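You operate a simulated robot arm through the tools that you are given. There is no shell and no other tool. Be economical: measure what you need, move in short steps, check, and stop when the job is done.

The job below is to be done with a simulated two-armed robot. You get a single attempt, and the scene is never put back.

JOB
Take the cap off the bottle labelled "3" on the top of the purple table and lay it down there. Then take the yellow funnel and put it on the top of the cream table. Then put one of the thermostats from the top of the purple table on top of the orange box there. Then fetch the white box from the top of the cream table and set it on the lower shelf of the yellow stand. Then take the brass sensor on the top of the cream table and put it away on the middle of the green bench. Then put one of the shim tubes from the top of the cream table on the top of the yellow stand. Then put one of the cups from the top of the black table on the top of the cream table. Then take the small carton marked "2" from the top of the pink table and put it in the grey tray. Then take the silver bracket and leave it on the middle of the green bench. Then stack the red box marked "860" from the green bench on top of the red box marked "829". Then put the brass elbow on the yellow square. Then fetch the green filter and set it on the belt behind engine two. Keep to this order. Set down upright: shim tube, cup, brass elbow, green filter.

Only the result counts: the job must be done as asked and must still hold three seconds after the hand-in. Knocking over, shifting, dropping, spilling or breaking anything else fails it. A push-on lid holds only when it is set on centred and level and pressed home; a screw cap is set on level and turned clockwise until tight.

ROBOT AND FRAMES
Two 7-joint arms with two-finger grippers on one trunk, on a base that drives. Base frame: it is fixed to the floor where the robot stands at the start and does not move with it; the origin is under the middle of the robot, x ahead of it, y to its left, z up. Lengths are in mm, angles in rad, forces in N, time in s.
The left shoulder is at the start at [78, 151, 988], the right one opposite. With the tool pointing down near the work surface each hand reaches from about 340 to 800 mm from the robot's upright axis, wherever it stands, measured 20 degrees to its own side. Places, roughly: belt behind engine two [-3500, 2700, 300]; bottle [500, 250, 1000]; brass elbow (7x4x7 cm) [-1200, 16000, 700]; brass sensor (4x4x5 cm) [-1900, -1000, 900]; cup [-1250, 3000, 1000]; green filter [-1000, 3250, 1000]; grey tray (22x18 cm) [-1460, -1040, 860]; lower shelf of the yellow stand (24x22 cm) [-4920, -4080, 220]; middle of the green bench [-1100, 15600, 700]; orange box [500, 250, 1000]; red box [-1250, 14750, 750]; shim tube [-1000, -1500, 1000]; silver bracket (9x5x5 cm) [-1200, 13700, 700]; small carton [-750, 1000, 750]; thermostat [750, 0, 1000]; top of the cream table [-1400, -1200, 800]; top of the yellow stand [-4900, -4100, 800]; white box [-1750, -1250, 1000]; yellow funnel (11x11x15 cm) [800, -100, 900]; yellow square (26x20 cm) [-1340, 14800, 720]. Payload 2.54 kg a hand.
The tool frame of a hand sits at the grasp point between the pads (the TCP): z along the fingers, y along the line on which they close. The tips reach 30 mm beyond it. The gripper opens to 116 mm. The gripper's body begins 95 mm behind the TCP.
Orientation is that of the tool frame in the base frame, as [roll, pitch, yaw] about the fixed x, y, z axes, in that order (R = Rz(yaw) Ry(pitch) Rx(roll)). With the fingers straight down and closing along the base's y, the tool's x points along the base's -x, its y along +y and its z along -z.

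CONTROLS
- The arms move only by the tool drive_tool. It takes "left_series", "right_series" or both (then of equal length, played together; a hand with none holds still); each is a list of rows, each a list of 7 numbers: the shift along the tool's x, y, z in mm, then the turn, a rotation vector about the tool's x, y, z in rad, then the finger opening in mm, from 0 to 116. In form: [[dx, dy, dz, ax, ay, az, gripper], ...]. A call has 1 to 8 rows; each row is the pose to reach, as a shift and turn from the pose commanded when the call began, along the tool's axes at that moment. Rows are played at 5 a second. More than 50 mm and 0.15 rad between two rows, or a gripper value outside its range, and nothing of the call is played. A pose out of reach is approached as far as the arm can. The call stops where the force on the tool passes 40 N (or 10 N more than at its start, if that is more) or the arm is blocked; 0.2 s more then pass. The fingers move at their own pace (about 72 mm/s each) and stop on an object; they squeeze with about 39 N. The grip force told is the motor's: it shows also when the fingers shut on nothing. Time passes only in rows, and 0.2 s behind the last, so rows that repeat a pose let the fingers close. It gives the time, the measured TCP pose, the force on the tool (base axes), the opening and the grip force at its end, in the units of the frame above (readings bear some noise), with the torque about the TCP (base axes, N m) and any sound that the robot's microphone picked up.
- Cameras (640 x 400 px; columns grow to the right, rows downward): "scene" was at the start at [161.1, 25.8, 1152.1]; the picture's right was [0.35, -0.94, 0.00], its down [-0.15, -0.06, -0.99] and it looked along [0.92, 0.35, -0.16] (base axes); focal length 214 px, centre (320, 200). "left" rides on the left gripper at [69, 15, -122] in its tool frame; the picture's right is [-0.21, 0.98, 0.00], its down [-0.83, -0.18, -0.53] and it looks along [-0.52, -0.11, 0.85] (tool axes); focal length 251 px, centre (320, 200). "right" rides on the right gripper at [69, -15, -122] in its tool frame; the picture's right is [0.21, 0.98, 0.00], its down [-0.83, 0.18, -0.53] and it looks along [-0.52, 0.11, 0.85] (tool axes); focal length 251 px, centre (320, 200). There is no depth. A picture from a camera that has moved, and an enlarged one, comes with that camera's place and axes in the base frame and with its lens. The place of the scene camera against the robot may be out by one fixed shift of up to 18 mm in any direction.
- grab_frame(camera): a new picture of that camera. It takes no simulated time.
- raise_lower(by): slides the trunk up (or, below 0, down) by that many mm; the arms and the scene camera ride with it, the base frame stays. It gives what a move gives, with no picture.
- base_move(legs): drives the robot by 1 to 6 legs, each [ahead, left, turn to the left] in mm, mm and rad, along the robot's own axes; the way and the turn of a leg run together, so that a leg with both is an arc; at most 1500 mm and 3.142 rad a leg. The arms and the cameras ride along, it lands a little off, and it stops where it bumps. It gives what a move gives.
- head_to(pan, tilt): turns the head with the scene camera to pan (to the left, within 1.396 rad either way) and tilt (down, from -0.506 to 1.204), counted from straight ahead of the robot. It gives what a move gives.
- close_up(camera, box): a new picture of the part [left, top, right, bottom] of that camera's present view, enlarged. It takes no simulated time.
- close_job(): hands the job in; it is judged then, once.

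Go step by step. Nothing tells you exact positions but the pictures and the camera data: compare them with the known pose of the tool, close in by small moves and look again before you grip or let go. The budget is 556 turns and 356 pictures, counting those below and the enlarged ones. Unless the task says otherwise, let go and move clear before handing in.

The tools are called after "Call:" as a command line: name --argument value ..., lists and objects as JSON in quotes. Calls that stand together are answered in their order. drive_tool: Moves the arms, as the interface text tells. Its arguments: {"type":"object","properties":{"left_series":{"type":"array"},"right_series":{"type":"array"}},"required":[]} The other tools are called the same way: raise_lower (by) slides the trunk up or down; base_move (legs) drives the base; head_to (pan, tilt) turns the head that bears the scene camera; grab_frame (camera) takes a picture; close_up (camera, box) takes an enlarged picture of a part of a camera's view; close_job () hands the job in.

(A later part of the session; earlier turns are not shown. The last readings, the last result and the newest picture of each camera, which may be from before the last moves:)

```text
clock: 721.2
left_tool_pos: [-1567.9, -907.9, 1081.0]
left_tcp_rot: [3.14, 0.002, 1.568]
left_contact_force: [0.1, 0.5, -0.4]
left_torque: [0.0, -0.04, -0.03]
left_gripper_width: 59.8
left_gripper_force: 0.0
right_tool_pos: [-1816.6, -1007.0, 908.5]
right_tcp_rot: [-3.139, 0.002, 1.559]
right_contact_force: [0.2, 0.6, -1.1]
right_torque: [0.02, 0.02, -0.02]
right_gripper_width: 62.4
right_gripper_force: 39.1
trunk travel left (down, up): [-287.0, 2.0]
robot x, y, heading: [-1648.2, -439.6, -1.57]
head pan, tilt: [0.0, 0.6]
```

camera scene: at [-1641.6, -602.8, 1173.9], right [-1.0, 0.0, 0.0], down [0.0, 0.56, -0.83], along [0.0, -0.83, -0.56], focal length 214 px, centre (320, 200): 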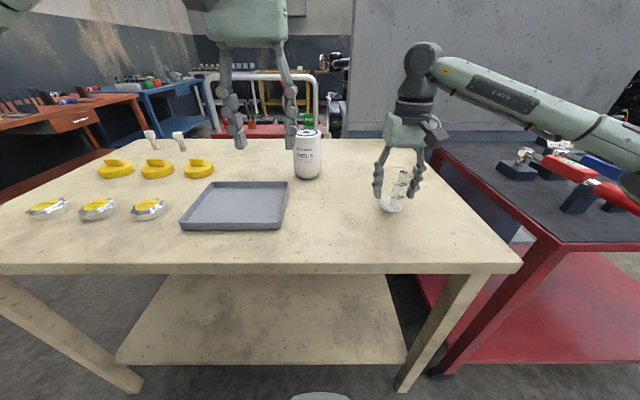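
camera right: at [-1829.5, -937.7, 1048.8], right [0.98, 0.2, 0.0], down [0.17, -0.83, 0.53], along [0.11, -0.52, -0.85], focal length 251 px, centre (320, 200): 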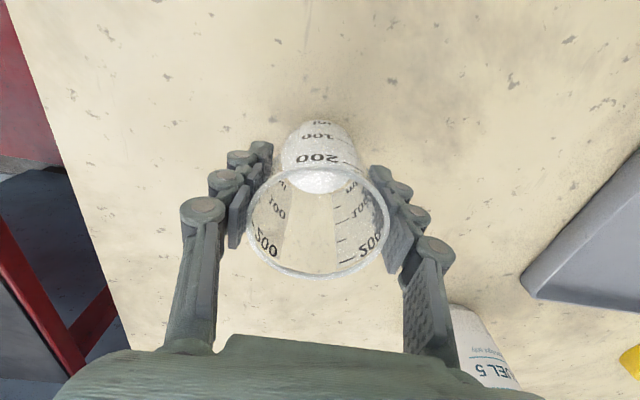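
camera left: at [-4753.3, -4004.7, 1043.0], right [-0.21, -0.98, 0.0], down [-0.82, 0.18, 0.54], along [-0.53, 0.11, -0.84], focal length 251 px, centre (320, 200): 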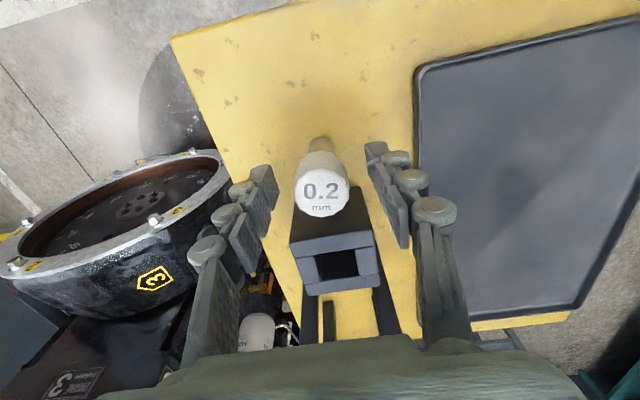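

Call:
drive_tool --right_series '[[0, 0, 1.5, 0, 0, 0, 45], [0, 0, 3, 0, 0, 0, 45], [0, 0, 3, 0, 0, 0, 45]]'

Call:
drive_tool --right_series '[[0, 0, 1, 0, 0, 0, 45], [0, 0, 2, 0, 0, 0, 45], [0, 0, 2, 0, 0, 0, 45]]'

```text
clock: 722.0
left_tool_pos: [-1567.5, -906.8, 1081.3]
left_tcp_rot: [3.141, 0.003, 1.569]
left_contact_force: [-0.1, -0.1, 0.4]
left_torque: [0.01, 0.01, 0.0]
left_gripper_width: 59.8
left_gripper_force: 0.0
right_tool_pos: [-1817.5, -1007.3, 905.6]
right_tcp_rot: [-3.138, 0.001, 1.56]
right_contact_force: [-0.2, -0.3, 0.3]
right_torque: [0.0, 0.01, -0.02]
right_gripper_width: 62.1
right_gripper_force: 38.9
trunk travel left (down, up): [-287.0, 2.0]
robot x, y, heading: [-1647.1, -441.7, -1.573]
head pan, tilt: [0.0, 0.6]
```

```text
clock: 722.8
left_tool_pos: [-1567.3, -907.1, 1080.9]
left_tcp_rot: [3.14, 0.005, 1.569]
left_contact_force: [-0.3, 0.0, -0.2]
left_torque: [0.0, 0.01, -0.01]
left_gripper_width: 59.9
left_gripper_force: 0.0
right_tool_pos: [-1817.1, -1007.0, 904.8]
right_tcp_rot: [-3.14, 0.005, 1.557]
right_contact_force: [-0.9, -3.8, 15.4]
right_torque: [0.05, 0.18, 0.08]
right_gripper_width: 62.1
right_gripper_force: 38.6
trunk travel left (down, up): [-287.0, 2.0]
robot x, y, heading: [-1647.0, -439.6, -1.57]
head pan, tilt: [0.0, 0.6]
```

Contact. I ease slightly, open and rise.

Call:
drive_tool --right_series '[[0, 0, -1.5, 0, 0, 0, 45], [0, 0, -1.5, 0, 0, 0, 66], [0, 0, -1.5, 0, 0, 0, 80], [0, 0, -1.5, 0, 0, 0, 95], [0, 0, -35, 0, 0, 0, 95], [0, 0, -80, 0, 0, 0, 95], [0, 0, -120, 0, 0, 0, 95], [20, 0, -155, 0, 0, 0, 95]]'

Call:
grab_frame --camera "right"

```text
clock: 724.6
left_tool_pos: [-1567.5, -908.5, 1080.8]
left_tcp_rot: [3.141, 0.005, 1.57]
left_contact_force: [0.3, 1.1, -0.5]
left_torque: [-0.02, 0.0, -0.01]
left_gripper_width: 60.1
left_gripper_force: 0.1
right_tool_pos: [-1815.5, -985.0, 1058.5]
right_tcp_rot: [-3.14, 0.002, 1.561]
right_contact_force: [0.6, -0.6, 0.9]
right_torque: [-0.01, 0.03, -0.01]
right_gripper_width: 94.9
right_gripper_force: 0.0
trunk travel left (down, up): [-287.0, 2.0]
robot x, y, heading: [-1644.9, -439.5, -1.575]
head pan, tilt: [0.0, 0.6]
```

```text
179 pictures are left
camera right: at [-1829.2, -915.6, 1181.4], right [0.98, 0.2, 0.0], down [0.17, -0.83, 0.53], along [0.11, -0.52, -0.85], focal length 251 px, centre (320, 200)
```

right: 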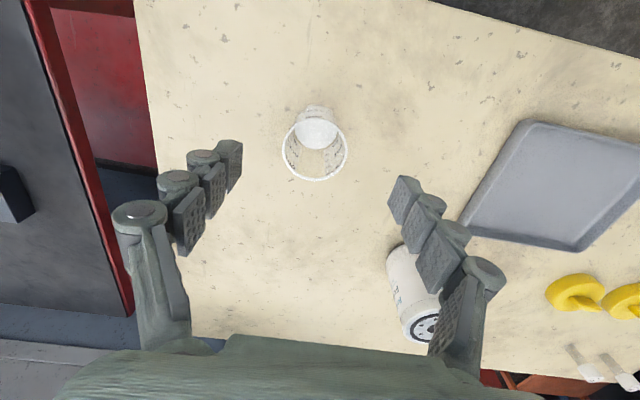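

The cup stands on the cream table. Next the carton "2" on the pink table: I back off and turn north toward it.

Call:
base_move --legs '[[-400, 0, 0], [0, 0, 1.573], [0, 0, 1.573], [0, -850, 0], [200, 0, 0]]'

Call:
grab_frame --camera "scene"

```text
clock: 744.2
left_tool_pos: [-886.2, 624.2, 1080.5]
left_tcp_rot: [3.14, 0.004, -1.569]
left_contact_force: [0.5, 0.0, 0.3]
left_torque: [-0.02, -0.02, 0.05]
left_gripper_width: 60.0
left_gripper_force: 0.1
right_tool_pos: [-638.2, 703.8, 1056.8]
right_tcp_rot: [-3.14, -0.003, -1.578]
right_contact_force: [-1.1, 0.3, -0.9]
right_torque: [-0.05, -0.01, 0.01]
right_gripper_width: 94.9
right_gripper_force: 0.0
trunk travel left (down, up): [-287.0, 2.0]
robot x, y, heading: [-803.5, 159.0, 1.569]
head pan, tilt: [0.0, 0.6]
```

```text
178 pictures are left
camera scene: at [-798.5, 306.5, 1173.7], right [1.0, 0.0, 0.0], down [0.0, -0.57, -0.82], along [0.0, 0.82, -0.57], focal length 214 px, centre (320, 200)
```

scene: 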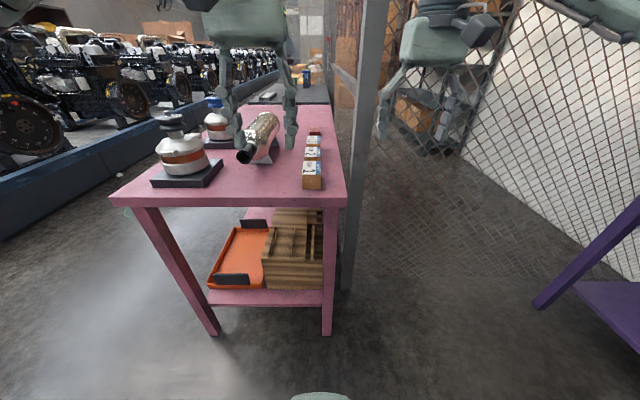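

Call:
close_up --camera "scene" --box '[230, 100, 370, 210]'

Call:
grab_frame --camera "left"

```text
3.64 times, centred on (300, 155) of scene
camera zoom: at [-798.5, 306.5, 1173.7], right [1.0, 0.0, 0.0], down [0.0, -0.57, -0.82], along [0.0, 0.82, -0.57], focal length 780 px, centre (393, 364)
```

zoom: 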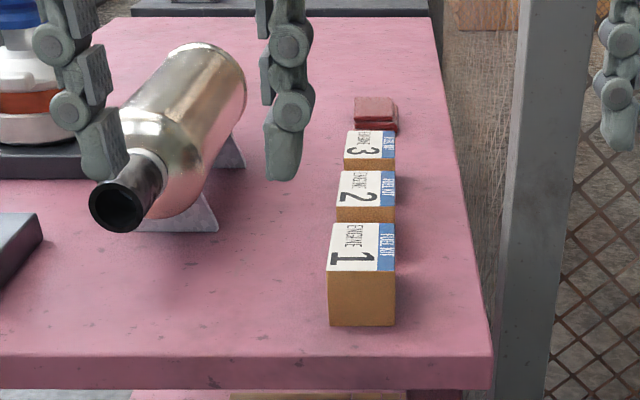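

```text
176 pictures are left
camera left: at [-901.9, 555.5, 1202.2], right [-0.98, 0.21, 0.0], down [0.18, 0.82, 0.54], along [0.11, 0.52, -0.84], focal length 251 px, centre (320, 200)
```

left: 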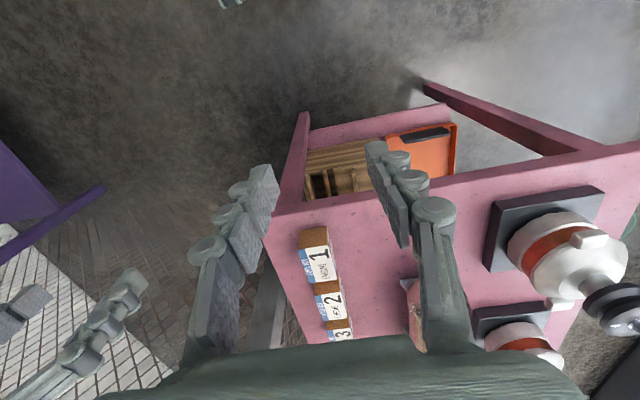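

Cartons 1, 2, 3 stand in a row near the table's right edge; "2" is the middle one near [-830, 1088]. I drive closer and look from above.

Call:
base_move --legs '[[0, 195, 0], [295, 0, 0]]'

Call:
drive_tool --right_series '[[-20, 0, 10, 0, 0, 0, 95], [-50, 0, 20, 0, 0, 0, 95], [-80, 0, 30, 0, 0, 0, 95], [-80, 0, 30, 0, 0, 0, 95]]'

Call:
grab_frame --camera "right"

```text
clock: 748.4
left_tool_pos: [-1080.4, 917.8, 1081.1]
left_tcp_rot: [3.139, 0.004, -1.571]
left_contact_force: [0.1, 0.5, -0.9]
left_torque: [0.0, 0.05, -0.01]
left_gripper_width: 60.1
left_gripper_force: 0.0
right_tool_pos: [-832.6, 995.8, 1057.1]
right_tcp_rot: [-3.139, -0.001, -1.58]
right_contact_force: [-0.6, -0.4, 0.0]
right_torque: [-0.02, 0.03, -0.02]
right_gripper_width: 95.1
right_gripper_force: 0.1
trunk travel left (down, up): [-287.0, 2.0]
robot x, y, heading: [-1000.1, 448.4, 1.57]
head pan, tilt: [0.0, 0.6]
```

```text
clock: 749.4
left_tool_pos: [-1081.7, 916.0, 1081.5]
left_tcp_rot: [3.139, 0.005, -1.57]
left_contact_force: [0.1, -1.1, -0.6]
left_torque: [0.0, 0.02, 0.01]
left_gripper_width: 60.2
left_gripper_force: 0.0
right_tool_pos: [-831.8, 1075.5, 1027.7]
right_tcp_rot: [-3.14, 0.002, -1.58]
right_contact_force: [0.0, 0.0, 0.4]
right_torque: [0.02, 0.0, -0.01]
right_gripper_width: 95.0
right_gripper_force: 0.1
trunk travel left (down, up): [-287.0, 2.0]
robot x, y, heading: [-1000.9, 450.7, 1.572]
head pan, tilt: [0.0, 0.6]
```

```text
175 pictures are left
camera right: at [-816.4, 1006.0, 1151.1], right [-0.98, -0.21, 0.0], down [-0.18, 0.83, 0.53], along [-0.11, 0.52, -0.85], focal length 251 px, centre (320, 200)
```

right: 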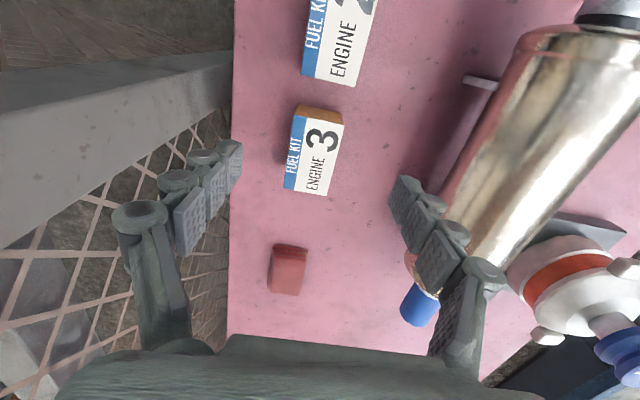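

Carton 2 is nearer than I thought (y ≈ 992). I pull back above it.

Call:
drive_tool --right_series '[[40, 0, 0, 0, 0, 0, 95], [84, 0, 0, 0, 0, 0, 95], [84, 0, 0, 0, 0, 0, 95]]'

Call:
grab_frame --camera "right"

```text
clock: 750.1
left_tool_pos: [-1081.2, 916.5, 1081.3]
left_tcp_rot: [3.14, 0.005, -1.57]
left_contact_force: [0.8, -0.2, 0.3]
left_torque: [0.0, 0.02, 0.01]
left_gripper_width: 60.2
left_gripper_force: 0.0
right_tool_pos: [-831.1, 990.2, 1028.6]
right_tcp_rot: [-3.14, 0.0, -1.58]
right_contact_force: [-0.8, 0.7, 0.0]
right_torque: [-0.01, 0.01, 0.04]
right_gripper_width: 94.6
right_gripper_force: 0.0
trunk travel left (down, up): [-287.0, 2.0]
robot x, y, heading: [-1000.8, 446.2, 1.573]
head pan, tilt: [0.0, 0.6]
```

```text
174 pictures are left
camera right: at [-816.5, 921.8, 1150.7], right [-0.98, -0.21, 0.0], down [-0.18, 0.83, 0.53], along [-0.11, 0.52, -0.85], focal length 251 px, centre (320, 200)
```

right: 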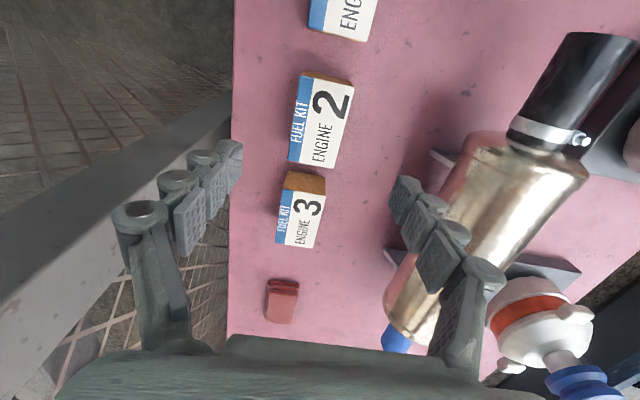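

Call:
drive_tool --right_series '[[-4, 1, 40, 0, 0, 0, 90], [-4, 1, 80, 0, 0, 0, 90], [-4, 1, 110, 0, 0, 0, 90], [-4, 1, 110, 0, 0, 0, 90]]'

Call:
grab_frame --camera "right"

```text
clock: 751.1
left_tool_pos: [-1081.7, 917.1, 1081.4]
left_tcp_rot: [3.139, 0.005, -1.569]
left_contact_force: [0.8, -0.4, 0.1]
left_torque: [0.0, 0.0, 0.01]
left_gripper_width: 60.0
left_gripper_force: 0.1
right_tool_pos: [-832.5, 995.4, 916.1]
right_tcp_rot: [-3.138, 0.001, -1.575]
right_contact_force: [-0.1, 0.4, 0.6]
right_torque: [-0.01, 0.01, 0.0]
right_gripper_width: 90.2
right_gripper_force: 0.0
trunk travel left (down, up): [-287.0, 2.0]
robot x, y, heading: [-1000.3, 446.6, 1.573]
head pan, tilt: [0.0, 0.6]
```

```text
173 pictures are left
camera right: at [-817.8, 925.7, 1040.0], right [-0.98, -0.21, 0.0], down [-0.18, 0.83, 0.53], along [-0.11, 0.52, -0.85], focal length 251 px, centre (320, 200)
```

right: 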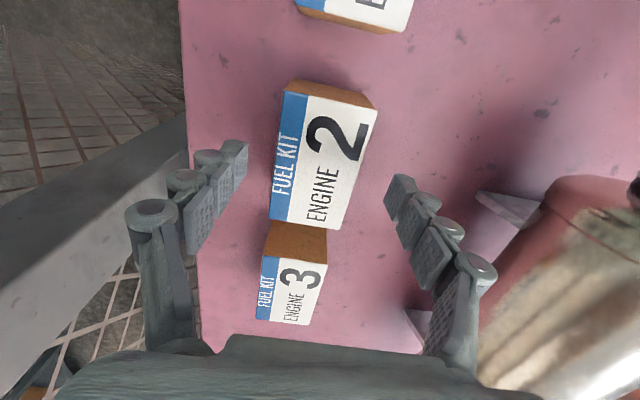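

Call:
drive_tool --right_series '[[0, -1, 12, 0, 0, 0, 90], [0, -1, 24, 0, 0, 0, 90], [0, -1, 24, 0, 0, 0, 75], [0, -1, 24, 0, 0, 0, 60], [0, -1, 24, 0, 0, 0, 45], [0, -1, 24, 0, 0, 0, 40], [0, -1, 24, 0, 0, 0, 40]]'

Call:
drive_tool --right_series '[[0, 0, -30, 0, 0, 0, 40], [0, 0, -75, 0, 0, 0, 40], [0, 0, -120, 0, 0, 0, 40], [0, 0, -160, 0, 0, 0, 40]]'

Call:
grab_frame --camera "right"

```text
clock: 752.8
left_tool_pos: [-1081.1, 916.7, 1081.0]
left_tcp_rot: [3.139, 0.006, -1.57]
left_contact_force: [0.0, -0.5, -0.8]
left_torque: [0.03, 0.01, 0.02]
left_gripper_width: 59.8
left_gripper_force: 0.1
right_tool_pos: [-832.3, 994.6, 894.3]
right_tcp_rot: [-3.14, 0.004, -1.579]
right_contact_force: [-0.1, -0.5, 1.5]
right_torque: [0.03, -0.04, -0.03]
right_gripper_width: 50.9
right_gripper_force: 38.8
trunk travel left (down, up): [-287.0, 2.0]
robot x, y, heading: [-1003.4, 450.2, 1.572]
head pan, tilt: [0.0, 0.6]
```

```text
clock: 753.8
left_tool_pos: [-1081.7, 916.6, 1080.9]
left_tcp_rot: [3.14, 0.006, -1.571]
left_contact_force: [-0.4, -0.3, 1.2]
left_torque: [0.01, 0.01, -0.01]
left_gripper_width: 59.6
left_gripper_force: 0.0
right_tool_pos: [-831.7, 995.9, 1053.8]
right_tcp_rot: [-3.137, 0.0, -1.579]
right_contact_force: [-0.6, -0.5, -2.5]
right_torque: [0.02, 0.02, -0.01]
right_gripper_width: 51.1
right_gripper_force: 38.8
trunk travel left (down, up): [-287.0, 2.0]
robot x, y, heading: [-1000.2, 451.7, 1.571]
head pan, tilt: [0.0, 0.6]
```

```text
172 pictures are left
camera right: at [-816.5, 925.9, 1177.5], right [-0.98, -0.21, 0.0], down [-0.18, 0.83, 0.53], along [-0.11, 0.52, -0.85], focal length 251 px, centre (320, 200)
```

right: 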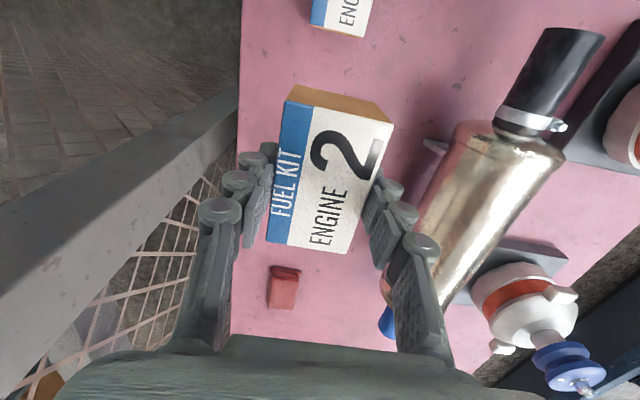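

Carton 2 is held. I retract, back off and drive to the cream table's tray.

Call:
drive_tool --right_series '[[40, 0, -20, 0, 0, 0, 40], [80, 0, -35, 0, 0, 0, 40], [115, 0, -45, 0, 0, 0, 40]]'

Call:
base_move --legs '[[-430, 0, 0], [0, 0, -1.571], [0, 0, -1.571], [0, -280, 0], [455, 0, 0]]'

Call:
grab_frame --camera "right"

Call:
grab_frame --camera "scene"

```text
clock: 754.5
left_tool_pos: [-1082.2, 916.2, 1081.5]
left_tcp_rot: [3.139, 0.008, -1.571]
left_contact_force: [0.7, -0.4, -0.1]
left_torque: [0.0, 0.01, 0.0]
left_gripper_width: 59.9
left_gripper_force: 0.1
right_tool_pos: [-832.5, 879.2, 1099.9]
right_tcp_rot: [-3.138, 0.001, -1.581]
right_contact_force: [-0.1, -0.1, -1.6]
right_torque: [0.04, -0.08, -0.01]
right_gripper_width: 51.0
right_gripper_force: 38.8
trunk travel left (down, up): [-287.0, 2.0]
robot x, y, heading: [-1000.2, 450.0, 1.566]
head pan, tilt: [0.0, 0.6]
```

```text
clock: 770.2
left_tool_pos: [-1191.3, -903.0, 1081.5]
left_tcp_rot: [3.14, 0.005, 1.579]
left_contact_force: [-0.1, -0.3, 0.3]
left_torque: [0.03, -0.01, 0.0]
left_gripper_width: 60.3
left_gripper_force: 0.1
right_tool_pos: [-1439.5, -869.1, 1098.4]
right_tcp_rot: [-3.14, 0.001, 1.571]
right_contact_force: [0.9, 0.5, -2.9]
right_torque: [0.01, -0.01, 0.0]
right_gripper_width: 50.9
right_gripper_force: 38.9
trunk travel left (down, up): [-287.0, 2.0]
robot x, y, heading: [-1276.1, -434.6, -1.562]
head pan, tilt: [0.0, 0.6]
```

```text
171 pictures are left
camera right: at [-1453.7, -799.6, 1221.2], right [0.98, 0.21, 0.0], down [0.18, -0.83, 0.53], along [0.11, -0.52, -0.85], focal length 251 px, centre (320, 200)
```

right: 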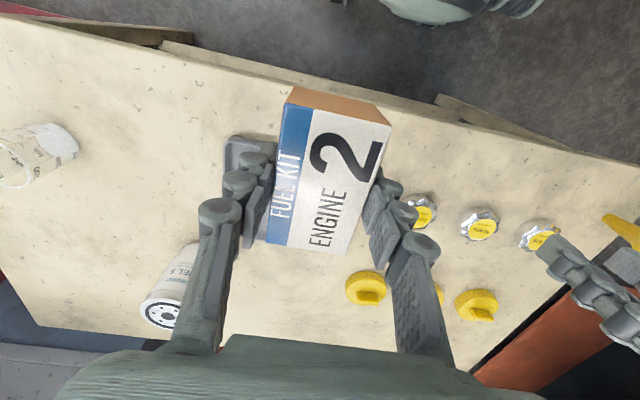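

```text
170 pictures are left
camera scene: at [-1269.3, -599.1, 1173.8], right [-1.0, -0.01, 0.0], down [0.0, 0.57, -0.82], along [0.01, -0.82, -0.57], focal length 214 px, centre (320, 200)
```

scene: 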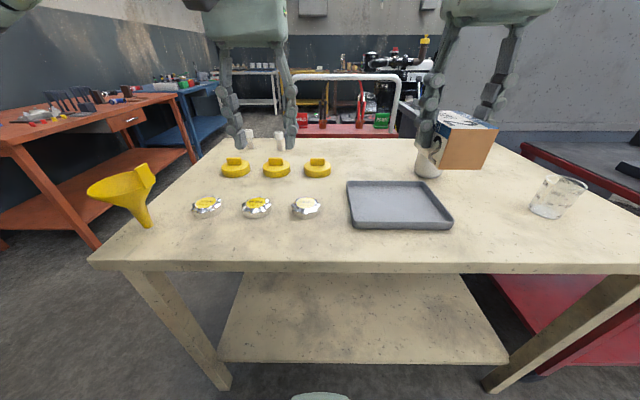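

Call:
drive_tool --right_series '[[-35, -3, 25, 0, 0, 0, 40], [-70, -6, 50, 0, 0, 0, 40], [-105, -9, 75, 0, 0, 0, 40], [-140, -12, 100, 0, 0, 0, 40], [-169, -12, 130, 0, 0, 0, 40], [-169, -12, 158, 0, 0, 0, 40], [-169, -12, 158, 0, 0, 0, 40]]'

Call:
grab_frame --camera "right"

Call:
close_up --camera "scene" --box '[320, 120, 480, 240]'

```text
clock: 771.8
left_tool_pos: [-1190.0, -902.6, 1081.7]
left_tcp_rot: [3.141, 0.006, 1.58]
left_contact_force: [-0.1, -0.5, 0.6]
left_torque: [-0.02, 0.05, 0.01]
left_gripper_width: 60.0
left_gripper_force: 0.1
right_tool_pos: [-1452.2, -1036.3, 941.0]
right_tcp_rot: [-3.141, 0.0, 1.572]
right_contact_force: [0.1, 0.4, -1.6]
right_torque: [-0.04, -0.01, 0.01]
right_gripper_width: 51.0
right_gripper_force: 39.1
trunk travel left (down, up): [-287.0, 2.0]
robot x, y, heading: [-1278.3, -434.8, -1.563]
head pan, tilt: [0.0, 0.6]
```

```text
169 pictures are left
camera right: at [-1466.0, -968.0, 1063.9], right [0.98, 0.21, 0.0], down [0.18, -0.83, 0.53], along [0.11, -0.52, -0.85], focal length 251 px, centre (320, 200)
```

right: 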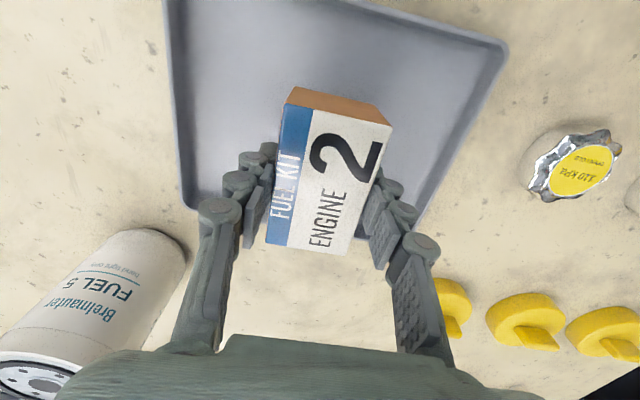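

```text
3.33 times, centred on (400, 180) of scene
camera zoom: at [-1269.2, -598.7, 1173.9], right [-1.0, -0.01, 0.0], down [-0.01, 0.57, -0.82], along [0.01, -0.82, -0.57], focal length 715 px, centre (53, 267)
```

zoom: 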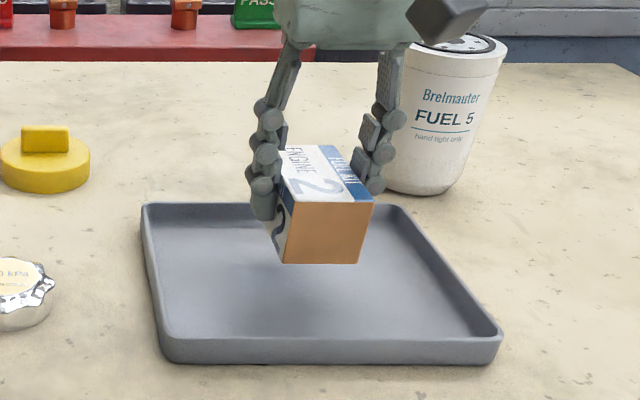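

Centred over the tray. I lower and creep to contact.

Call:
drive_tool --right_series '[[0, 0, 12, 0, 0, 0, 40], [0, 0, 24, 0, 0, 0, 40], [0, 0, 32, 0, 0, 0, 40], [0, 0, 32, 0, 0, 0, 40]]'

Call:
drive_tool --right_series '[[0, 0, 1.5, 0, 0, 0, 40], [0, 0, 3, 0, 0, 0, 40], [0, 0, 3, 0, 0, 0, 40]]'

```text
clock: 772.8
left_tool_pos: [-1190.3, -903.5, 1080.8]
left_tcp_rot: [3.14, 0.004, 1.579]
left_contact_force: [-0.7, 0.3, -0.3]
left_torque: [-0.02, 0.02, -0.02]
left_gripper_width: 59.9
left_gripper_force: 0.1
right_tool_pos: [-1451.5, -1036.1, 909.4]
right_tcp_rot: [3.141, 0.0, 1.571]
right_contact_force: [0.7, -0.2, -2.6]
right_torque: [-0.01, 0.02, -0.01]
right_gripper_width: 51.0
right_gripper_force: 39.1
trunk travel left (down, up): [-287.0, 2.0]
robot x, y, heading: [-1278.7, -436.0, -1.562]
head pan, tilt: [0.0, 0.6]
```

```text
clock: 773.6
left_tool_pos: [-1191.6, -903.7, 1079.9]
left_tcp_rot: [3.139, 0.007, 1.581]
left_contact_force: [0.0, -0.3, -0.2]
left_torque: [0.02, -0.03, 0.0]
left_gripper_width: 60.0
left_gripper_force: 0.0
right_tool_pos: [-1452.5, -1038.6, 904.5]
right_tcp_rot: [-3.14, 0.001, 1.573]
right_contact_force: [0.3, -0.2, -1.8]
right_torque: [0.02, 0.0, 0.0]
right_gripper_width: 50.8
right_gripper_force: 38.7
trunk travel left (down, up): [-287.0, 2.0]
robot x, y, heading: [-1274.2, -436.2, -1.565]
head pan, tilt: [0.0, 0.6]
```

Call:
drive_tool --right_series '[[0, 0, 1.5, 0, 0, 0, 40], [0, 0, 3, 0, 0, 0, 40], [0, 0, 3, 0, 0, 0, 40]]'

Call:
drive_tool --right_series '[[0, 0, 1, 0, 0, 0, 40], [0, 0, 2, 0, 0, 0, 40], [0, 0, 2, 0, 0, 0, 40]]'

```text
clock: 774.4
left_tool_pos: [-1191.3, -902.7, 1080.6]
left_tcp_rot: [3.141, 0.005, 1.578]
left_contact_force: [-0.1, -0.3, 0.0]
left_torque: [-0.03, -0.01, -0.01]
left_gripper_width: 60.0
left_gripper_force: 0.1
right_tool_pos: [-1451.7, -1038.5, 902.5]
right_tcp_rot: [-3.139, 0.002, 1.57]
right_contact_force: [-0.1, 0.6, -1.2]
right_torque: [0.0, 0.0, -0.01]
right_gripper_width: 51.0
right_gripper_force: 39.0
trunk travel left (down, up): [-287.0, 2.0]
robot x, y, heading: [-1278.4, -438.5, -1.561]
head pan, tilt: [0.0, 0.6]
```

```text
clock: 775.2
left_tool_pos: [-1189.8, -903.1, 1080.7]
left_tcp_rot: [3.14, 0.005, 1.581]
left_contact_force: [1.1, 0.1, -0.5]
left_torque: [0.01, 0.0, 0.0]
left_gripper_width: 60.0
left_gripper_force: 0.0
right_tool_pos: [-1451.2, -1037.9, 900.2]
right_tcp_rot: [3.141, 0.003, 1.571]
right_contact_force: [-0.3, -0.6, -1.9]
right_torque: [0.0, 0.0, 0.03]
right_gripper_width: 50.9
right_gripper_force: 39.1
trunk travel left (down, up): [-287.0, 2.0]
robot x, y, heading: [-1273.4, -437.6, -1.563]
head pan, tilt: [0.0, 0.6]
```

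Call:
drive_tool --right_series '[[0, 0, 1.5, 0, 0, 0, 40], [0, 0, 3, 0, 0, 0, 40], [0, 0, 3, 0, 0, 0, 40]]'

Call:
close_up --camera "scene" --box '[320, 120, 480, 240]'

```text
clock: 776.0
left_tool_pos: [-1191.0, -902.3, 1082.0]
left_tcp_rot: [3.138, 0.005, 1.58]
left_contact_force: [-0.2, 0.1, -0.1]
left_torque: [0.0, -0.01, -0.03]
left_gripper_width: 59.9
left_gripper_force: 0.1
right_tool_pos: [-1451.5, -1037.8, 899.0]
right_tcp_rot: [-3.14, 0.003, 1.572]
right_contact_force: [0.3, -0.7, 5.4]
right_torque: [0.3, 0.09, 0.08]
right_gripper_width: 51.0
right_gripper_force: 39.5
trunk travel left (down, up): [-287.0, 2.0]
robot x, y, heading: [-1280.2, -433.9, -1.562]
head pan, tilt: [0.0, 0.6]
```

```text
3.33 times, centred on (400, 180) of scene
camera zoom: at [-1269.2, -598.2, 1174.1], right [-1.0, -0.01, 0.0], down [-0.01, 0.56, -0.83], along [0.01, -0.83, -0.56], focal length 715 px, centre (53, 267)
```

zoom: 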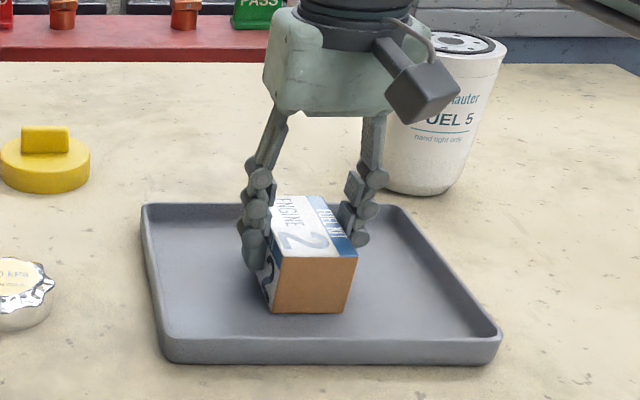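

It's on the tray floor. I release and rise.

Call:
drive_tool --right_series '[[0, 0, -0.5, 0, 0, 0, 55], [0, 0, -0.5, 0, 0, 0, 70], [0, 0, -0.5, 0, 0, 0, 80], [0, 0, -30, 0, 0, 0, 80], [0, 0, -75, 0, 0, 0, 80], [0, 0, -120, 0, 0, 0, 80], [50, 0, -150, 0, 0, 0, 80], [90, 0, -180, 0, 0, 0, 80]]'

Call:
grab_frame --camera "scene"

```text
refused: row 7 steps farther than a row can; nothing moved
```

```text
166 pictures are left
camera scene: at [-1269.2, -598.2, 1174.1], right [-1.0, -0.01, 0.0], down [-0.01, 0.56, -0.83], along [0.01, -0.83, -0.56], focal length 214 px, centre (320, 200)
```

scene: 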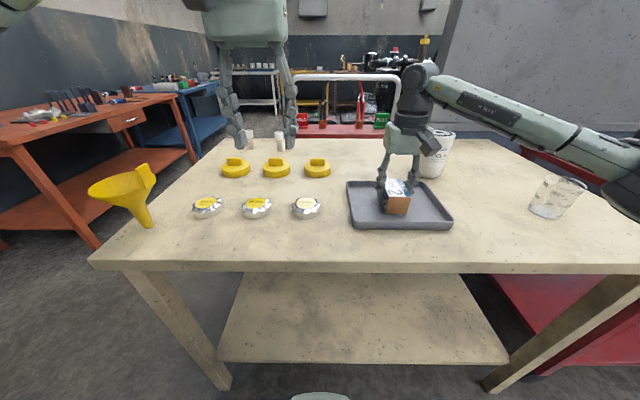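

Call:
drive_tool --right_series '[[0, 0, -0.5, 0, 0, 0, 55], [0, 0, -0.5, 0, 0, 0, 70], [0, 0, -0.5, 0, 0, 0, 80], [0, 0, -30, 0, 0, 0, 80], [0, 0, -75, 0, 0, 0, 80], [10, 0, -120, 0, 0, 0, 80], [40, 0, -150, 0, 0, 0, 80], [75, 0, -180, 0, 0, 0, 80]]'

Call:
close_up --camera "scene" --box '[320, 120, 480, 240]'

```text
clock: 777.8
left_tool_pos: [-1192.5, -902.5, 1081.3]
left_tcp_rot: [3.14, 0.007, 1.581]
left_contact_force: [-0.3, 0.1, 0.9]
left_torque: [-0.02, -0.01, 0.0]
left_gripper_width: 60.1
left_gripper_force: 0.1
right_tool_pos: [-1453.4, -960.7, 1077.3]
right_tcp_rot: [-3.138, 0.001, 1.57]
right_contact_force: [0.2, 0.6, -0.3]
right_torque: [-0.05, 0.01, -0.02]
right_gripper_width: 80.2
right_gripper_force: 0.0
trunk travel left (down, up): [-287.0, 2.0]
robot x, y, heading: [-1278.1, -435.8, -1.564]
head pan, tilt: [0.0, 0.6]
```

```text
3.33 times, centred on (400, 180) of scene
camera zoom: at [-1269.2, -597.8, 1174.0], right [-1.0, -0.01, 0.0], down [-0.01, 0.56, -0.83], along [0.01, -0.83, -0.56], focal length 715 px, centre (53, 267)
```

zoom: 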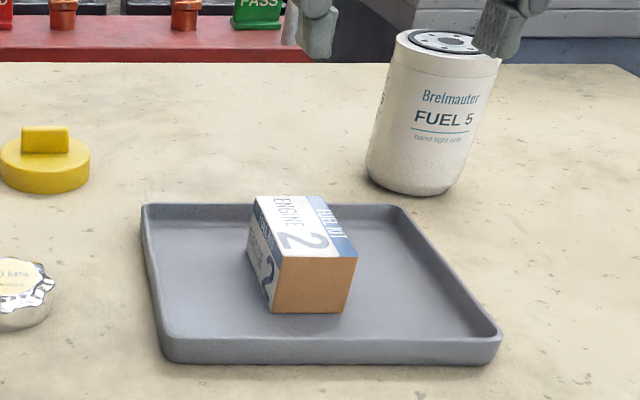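

Step eight is done. Now the silver bracket, far north: I drive the same lane as before.

Call:
base_move --legs '[[-420, 0, 0], [0, 0, -1.575], [940, 0, 0], [0, 0, -1.571], [1450, 0, 0], [1450, 0, 0]]'

Call:
drive_tool --right_series '[[30, 10, 0, 0, 0, 0, 60], [60, 20, 0, 0, 0, 0, 60], [90, 30, 0, 0, 0, 0, 60]]'

```text
clock: 806.4
left_tool_pos: [-2342.4, 3334.4, 1081.8]
left_tcp_rot: [3.14, 0.007, -1.561]
left_contact_force: [0.5, 0.1, 0.4]
left_torque: [-0.05, 0.0, 0.02]
left_gripper_width: 59.8
left_gripper_force: 0.0
right_tool_pos: [-2082.0, 3394.0, 1077.5]
right_tcp_rot: [-3.14, 0.001, -1.567]
right_contact_force: [-0.2, -0.2, -0.5]
right_torque: [0.02, -0.02, 0.0]
right_gripper_width: 80.2
right_gripper_force: 0.0
trunk travel left (down, up): [-287.0, 2.0]
robot x, y, heading: [-2256.0, 2868.5, 1.583]
head pan, tilt: [0.0, 0.6]
```

```text
clock: 807.2
left_tool_pos: [-2341.8, 3334.1, 1080.9]
left_tcp_rot: [3.14, 0.006, -1.56]
left_contact_force: [0.5, 0.2, 0.1]
left_torque: [-0.01, 0.05, 0.02]
left_gripper_width: 59.9
left_gripper_force: 0.1
right_tool_pos: [-2110.7, 3303.6, 1077.6]
right_tcp_rot: [-3.139, 0.0, -1.569]
right_contact_force: [-0.3, 0.2, -0.2]
right_torque: [0.02, 0.03, -0.04]
right_gripper_width: 60.0
right_gripper_force: 0.1
trunk travel left (down, up): [-287.0, 2.0]
robot x, y, heading: [-2255.9, 2866.6, 1.581]
head pan, tilt: [0.0, 0.6]
```

Call:
base_move --legs '[[1450, 0, -0.011], [1450, 70, 0], [1450, 80, 0], [1400, 180, 0], [1400, 110, 0]]'

```text
clock: 841.1
left_tool_pos: [-2816.0, 10452.6, 1081.3]
left_tcp_rot: [3.139, 0.005, -1.567]
left_contact_force: [0.7, -0.2, 0.5]
left_torque: [-0.01, -0.03, -0.03]
left_gripper_width: 59.8
left_gripper_force: 0.0
right_tool_pos: [-2585.5, 10421.7, 1077.6]
right_tcp_rot: [-3.14, 0.001, -1.575]
right_contact_force: [0.0, 0.5, 0.0]
right_torque: [-0.04, 0.01, 0.0]
right_gripper_width: 60.0
right_gripper_force: 0.1
trunk travel left (down, up): [-287.0, 2.0]
robot x, y, heading: [-2732.8, 9987.2, 1.58]
head pan, tilt: [0.0, 0.6]
```

Call:
base_move --legs '[[0, -25, -0.01], [1450, 0, 0], [1450, 0, 0], [1300, -50, 0], [0, 0, -1.571]]'

Call:
head_to --pan -0.3 --tilt 0.4

Call:
grab_frame --camera "scene"

```text
clock: 865.8
left_tool_pos: [-2260.8, 14295.7, 1082.3]
left_tcp_rot: [3.139, 0.005, -3.109]
left_contact_force: [-0.1, -0.1, 0.7]
left_torque: [0.0, 0.01, 0.01]
left_gripper_width: 60.1
left_gripper_force: 0.0
right_tool_pos: [-2286.4, 14063.4, 1077.7]
right_tcp_rot: [-3.141, 0.001, -3.117]
right_contact_force: [-0.2, 0.1, 0.2]
right_torque: [0.0, 0.03, 0.0]
right_gripper_width: 59.9
right_gripper_force: 0.0
trunk travel left (down, up): [-287.0, 2.0]
robot x, y, heading: [-2726.0, 14202.1, 0.032]
head pan, tilt: [0.0, 0.6]
```

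```text
clock: 866.6
left_tool_pos: [-2260.4, 14295.1, 1080.7]
left_tcp_rot: [3.14, 0.005, -3.111]
left_contact_force: [0.0, 0.0, -0.4]
left_torque: [0.02, -0.04, 0.01]
left_gripper_width: 60.5
left_gripper_force: 0.1
right_tool_pos: [-2285.1, 14063.8, 1077.0]
right_tcp_rot: [-3.139, 0.002, -3.118]
right_contact_force: [0.0, 1.2, 0.1]
right_torque: [0.02, -0.01, -0.03]
right_gripper_width: 59.9
right_gripper_force: 0.2
trunk travel left (down, up): [-287.0, 2.0]
robot x, y, heading: [-2728.4, 14199.5, 0.034]
head pan, tilt: [-0.3, 0.4]
```

```text
164 pictures are left
camera scene: at [-2562.8, 14170.6, 1192.1], right [-0.26, -0.96, 0.0], down [-0.38, 0.1, -0.92], along [0.89, -0.24, -0.39], focal length 214 px, centre (320, 200)
```

scene: 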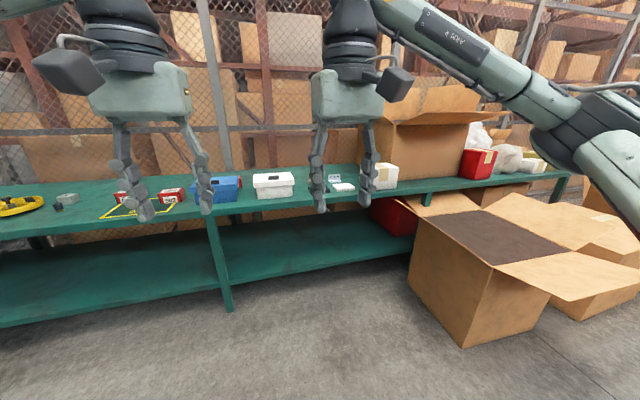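

Call:
close_up --camera "scene" --box '[240, 140, 480, 240]'

Call:
close_up --camera "scene" --box '[60, 160, 260, 230]'

```text
2.67 times, centred on (360, 190) of scene
camera zoom: at [-2562.8, 14170.6, 1192.1], right [-0.26, -0.96, 0.0], down [-0.38, 0.1, -0.92], along [0.89, -0.24, -0.39], focal length 572 px, centre (213, 227)
```

zoom: 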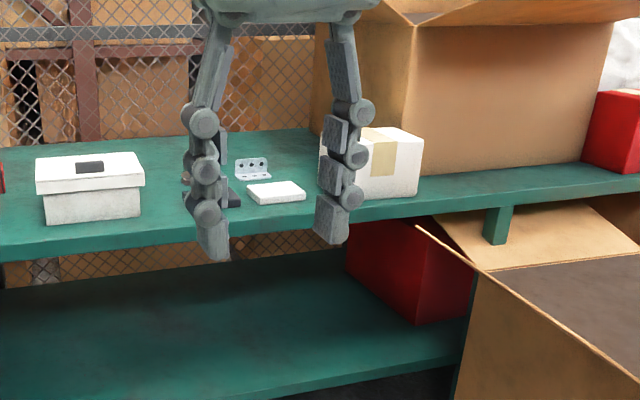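

```text
3.20 times, centred on (160, 195) of scene
camera zoom: at [-2562.8, 14170.6, 1192.1], right [-0.26, -0.96, 0.0], down [-0.38, 0.1, -0.92], along [0.89, -0.24, -0.39], focal length 686 px, centre (832, 216)
```

zoom: 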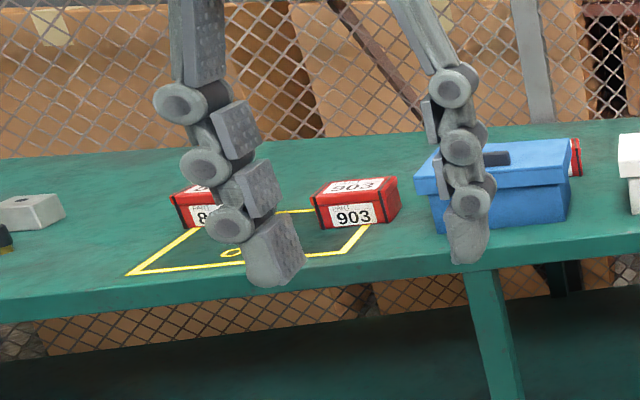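

The bracket (small L-angle with holes) lies near [-1189, 13691] behind a white plate. I drive up to it.

Call:
base_move --legs '[[0, -330, -0.034], [830, 0, 0]]'

Call:
head_to --pan -0.2 --tilt 0.7

Call:
grab_frame --camera "scene"

Call:
grab_frame --camera "right"

```text
clock: 874.3
left_tool_pos: [-1420.8, 13941.2, 1081.6]
left_tcp_rot: [3.14, 0.005, 3.134]
left_contact_force: [-0.8, -0.6, -0.9]
left_torque: [-0.02, 0.01, -0.02]
left_gripper_width: 59.9
left_gripper_force: 0.1
right_tool_pos: [-1455.4, 13712.1, 1077.1]
right_tcp_rot: [-3.14, 0.003, 3.124]
right_contact_force: [1.7, -1.0, 0.1]
right_torque: [0.0, 0.02, 0.03]
right_gripper_width: 59.9
right_gripper_force: 0.0
trunk travel left (down, up): [-287.0, 2.0]
robot x, y, heading: [-1892.5, 13864.0, -0.005]
head pan, tilt: [-0.3, 0.4]
```

```text
clock: 875.1
left_tool_pos: [-1421.8, 13943.0, 1081.7]
left_tcp_rot: [3.14, 0.007, 3.134]
left_contact_force: [0.2, -0.5, 0.1]
left_torque: [0.02, -0.03, 0.01]
left_gripper_width: 59.8
left_gripper_force: 0.0
right_tool_pos: [-1455.0, 13712.0, 1076.6]
right_tcp_rot: [-3.141, 0.001, 3.124]
right_contact_force: [0.2, 0.6, 0.6]
right_torque: [-0.01, 0.01, -0.02]
right_gripper_width: 60.1
right_gripper_force: 0.0
trunk travel left (down, up): [-287.0, 2.0]
robot x, y, heading: [-1886.9, 13865.3, -0.007]
head pan, tilt: [-0.201, 0.7]
```

```text
161 pictures are left
camera scene: at [-1733.2, 13840.0, 1165.3], right [-0.21, -0.98, 0.0], down [-0.63, 0.13, -0.77], along [0.75, -0.16, -0.64], focal length 214 px, centre (320, 200)
```

scene: 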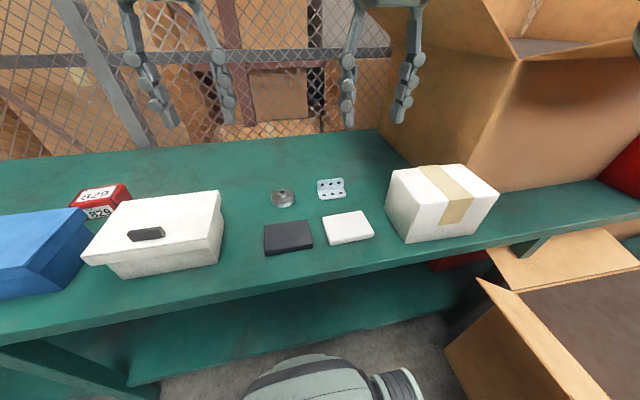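

```text
160 pictures are left
camera right: at [-1524.7, 13697.6, 1199.9], right [-0.2, 0.98, 0.0], down [0.83, 0.17, 0.53], along [0.52, 0.1, -0.85], focal length 251 px, centre (320, 200)
```

right: 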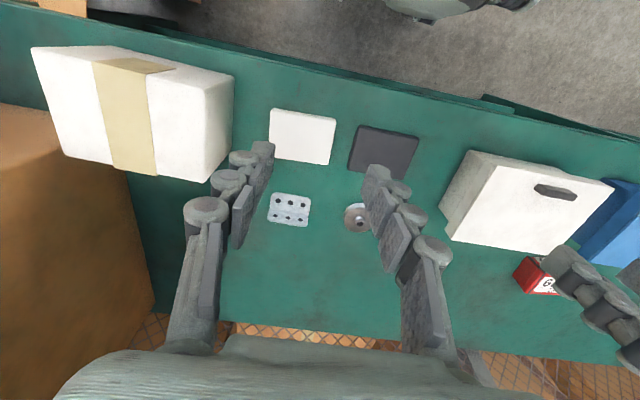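

The bracket is at [-1203, 13689]; red box 829 stands further left. I move the right hand closer for a better look.

Call:
drive_tool --right_series '[[-35, -5, 30, 0, 0, 0, 80], [-70, -10, 60, 0, 0, 0, 100], [-105, -15, 90, 0, 0, 0, 116], [-140, -20, 120, 0, 0, 0, 116], [-175, -22, 150, 0, 0, 0, 116], [-210, -22, 175, 0, 0, 0, 116], [-235, -22, 195, 0, 0, 0, 116], [-235, -22, 195, 0, 0, 0, 116]]'

Call:
grab_frame --camera "right"

Call:
close_up --camera "scene" --box '[260, 150, 380, 250]'

```text
clock: 876.9
left_tool_pos: [-1421.9, 13942.3, 1082.3]
left_tcp_rot: [3.139, 0.005, 3.134]
left_contact_force: [0.7, 0.0, 0.1]
left_torque: [0.0, -0.01, 0.01]
left_gripper_width: 60.0
left_gripper_force: 0.1
right_tool_pos: [-1220.3, 13684.6, 882.9]
right_tcp_rot: [-3.137, 0.001, 3.124]
right_contact_force: [0.4, -0.1, -0.5]
right_torque: [-0.04, -0.03, 0.02]
right_gripper_width: 116.4
right_gripper_force: 0.1
trunk travel left (down, up): [-287.0, 2.0]
robot x, y, heading: [-1888.6, 13865.2, -0.008]
head pan, tilt: [-0.201, 0.7]
```

```text
159 pictures are left
camera right: at [-1290.4, 13671.1, 1005.0], right [-0.2, 0.98, 0.0], down [0.83, 0.17, 0.54], along [0.52, 0.1, -0.84], focal length 251 px, centre (320, 200)
```

right: 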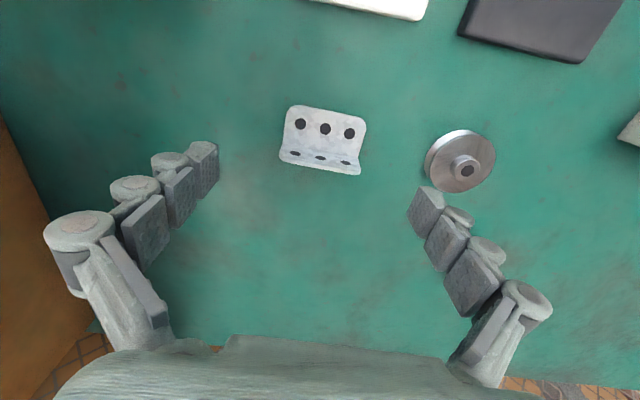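

```text
4.00 times, centred on (320, 200) of scene
camera zoom: at [-1733.4, 13840.0, 1165.3], right [-0.21, -0.98, 0.0], down [-0.63, 0.13, -0.77], along [0.75, -0.16, -0.64], focal length 858 px, centre (320, 200)
```

zoom: 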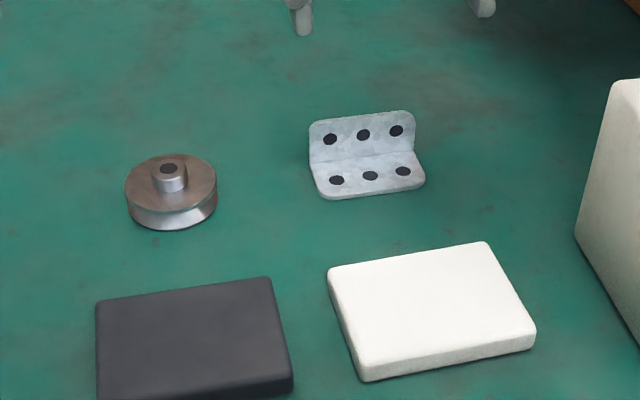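

The bracket is aligned with my fingers; I'll grip it by its two ends (90 mm). I descend partway and check.

Call:
drive_tool --right_series '[[-15, 4, 35, 0, 0, 0, 116], [-25, 6, 70, 0, 0, 0, 116], [-25, 6, 85, 0, 0, 0, 116], [-25, 6, 85, 0, 0, 0, 116]]'

Call:
grab_frame --camera "right"

```text
clock: 877.9
left_tool_pos: [-1422.6, 13941.7, 1081.4]
left_tcp_rot: [3.139, 0.004, 3.133]
left_contact_force: [-0.4, -0.1, 0.0]
left_torque: [-0.02, 0.0, 0.0]
left_gripper_width: 59.9
left_gripper_force: 0.1
right_tool_pos: [-1195.7, 13690.0, 797.8]
right_tcp_rot: [-3.14, 0.002, 3.125]
right_contact_force: [-0.2, 0.1, -0.6]
right_torque: [-0.01, 0.0, 0.01]
right_gripper_width: 116.0
right_gripper_force: 0.0
trunk travel left (down, up): [-287.0, 2.0]
robot x, y, heading: [-1889.9, 13866.0, -0.008]
head pan, tilt: [-0.201, 0.7]
```

```text
157 pictures are left
camera right: at [-1265.0, 13676.8, 919.7], right [-0.2, 0.98, 0.0], down [0.83, 0.17, 0.53], along [0.52, 0.1, -0.84], focal length 251 px, centre (320, 200)
```

right: 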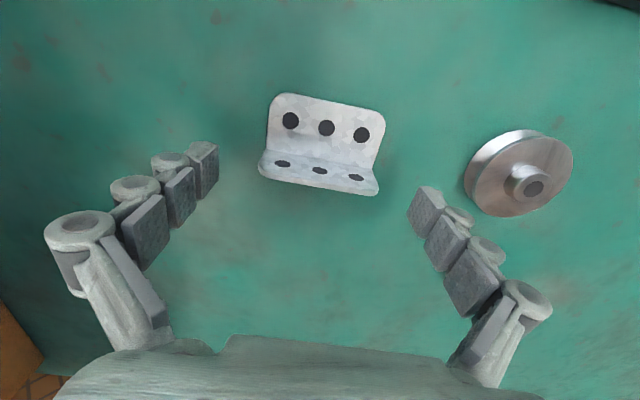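

Call:
drive_tool --right_series '[[-4, 2, 20, 0, 0, 0, 116], [-4, 2, 41, 0, 0, 0, 116], [-4, 2, 41, 0, 0, 0, 105], [-4, 2, 41, 0, 0, 0, 95], [-4, 2, 41, 0, 0, 0, 85], [-4, 2, 41, 0, 0, 0, 75], [-4, 2, 41, 0, 0, 0, 75]]'

Call:
grab_frame --camera "right"

```text
clock: 879.5
left_tool_pos: [-1422.2, 13942.4, 1081.5]
left_tcp_rot: [3.14, 0.003, 3.133]
left_contact_force: [0.3, -0.2, -0.3]
left_torque: [-0.02, -0.07, 0.02]
left_gripper_width: 60.2
left_gripper_force: 0.0
right_tool_pos: [-1191.1, 13692.0, 756.7]
right_tcp_rot: [-3.139, 0.002, 3.125]
right_contact_force: [1.5, 0.7, 2.4]
right_torque: [0.17, 0.06, -0.01]
right_gripper_width: 88.9
right_gripper_force: 38.8
trunk travel left (down, up): [-287.0, 2.0]
robot x, y, heading: [-1890.7, 13862.7, -0.009]
head pan, tilt: [-0.201, 0.7]
```

```text
156 pictures are left
camera right: at [-1260.5, 13678.1, 879.6], right [-0.2, 0.98, 0.0], down [0.83, 0.17, 0.54], along [0.52, 0.1, -0.84], focal length 251 px, centre (320, 200)
```

right: 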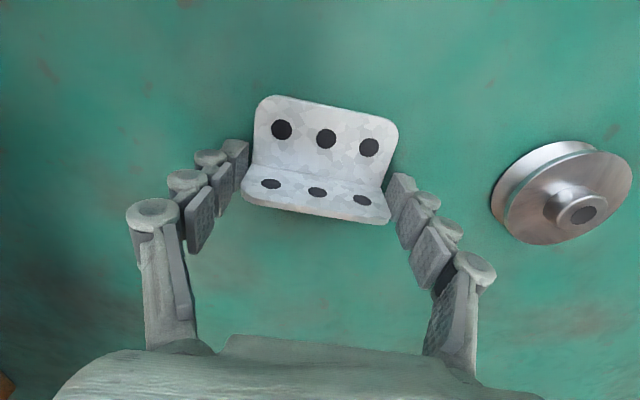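

The bracket is gripped by its ends (89 mm). I lift, retract and slide along the bench to its middle.

Call:
drive_tool --right_series '[[0, 0, -35, 0, 0, 0, 75], [0, 0, -80, 0, 0, 0, 75], [0, 0, -125, 0, 0, 0, 75], [35, 0, -160, 0, 0, 0, 75], [75, 0, -190, 0, 0, 0, 75], [115, 0, -220, 0, 0, 0, 75], [155, 0, -245, 0, 0, 0, 75], [195, 0, -270, 0, 0, 0, 75]]'

Call:
base_move --legs '[[-60, 0, 0.008], [0, 1400, 0], [0, 500, 0]]'

Call:
grab_frame --camera "right"

```text
clock: 881.3
left_tool_pos: [-1422.7, 13942.8, 1082.6]
left_tcp_rot: [-3.142, 0.005, 3.133]
left_contact_force: [0.1, -0.4, -0.3]
left_torque: [-0.01, -0.03, 0.0]
left_gripper_width: 60.2
left_gripper_force: 0.0
right_tool_pos: [-1387.7, 13695.4, 1027.3]
right_tcp_rot: [-3.138, 0.001, 3.125]
right_contact_force: [0.6, -0.1, -2.5]
right_torque: [0.01, -0.04, 0.0]
right_gripper_width: 89.1
right_gripper_force: 39.7
trunk travel left (down, up): [-287.0, 2.0]
robot x, y, heading: [-1890.7, 13864.8, -0.01]
head pan, tilt: [-0.201, 0.7]
```

```text
clock: 900.5
left_tool_pos: [-1495.2, 15855.0, 1081.8]
left_tcp_rot: [3.138, 0.005, -3.131]
left_contact_force: [0.6, 0.4, -1.4]
left_torque: [-0.05, -0.01, 0.02]
left_gripper_width: 59.8
left_gripper_force: 0.0
right_tool_pos: [-1457.0, 15607.7, 1026.2]
right_tcp_rot: [-3.141, 0.003, -3.139]
right_contact_force: [0.8, 0.0, -2.1]
right_torque: [0.03, -0.02, -0.02]
right_gripper_width: 89.0
right_gripper_force: 38.9
trunk travel left (down, up): [-287.0, 2.0]
robot x, y, heading: [-1960.4, 15767.8, 0.008]
head pan, tilt: [-0.201, 0.7]
```

```text
155 pictures are left
camera right: at [-1524.1, 15593.6, 1149.3], right [-0.22, 0.98, 0.0], down [0.82, 0.18, 0.53], along [0.52, 0.11, -0.85], focal length 251 px, centre (320, 200)
```

right: 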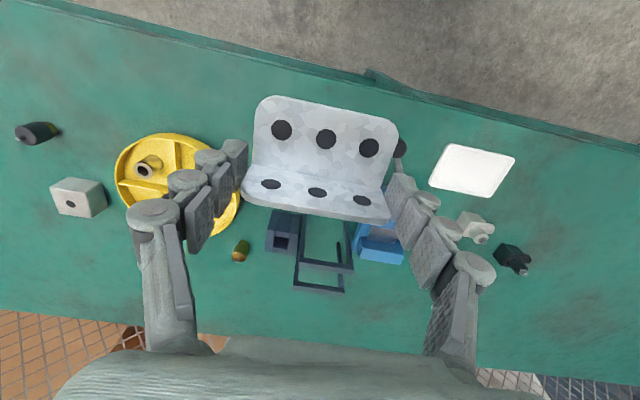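

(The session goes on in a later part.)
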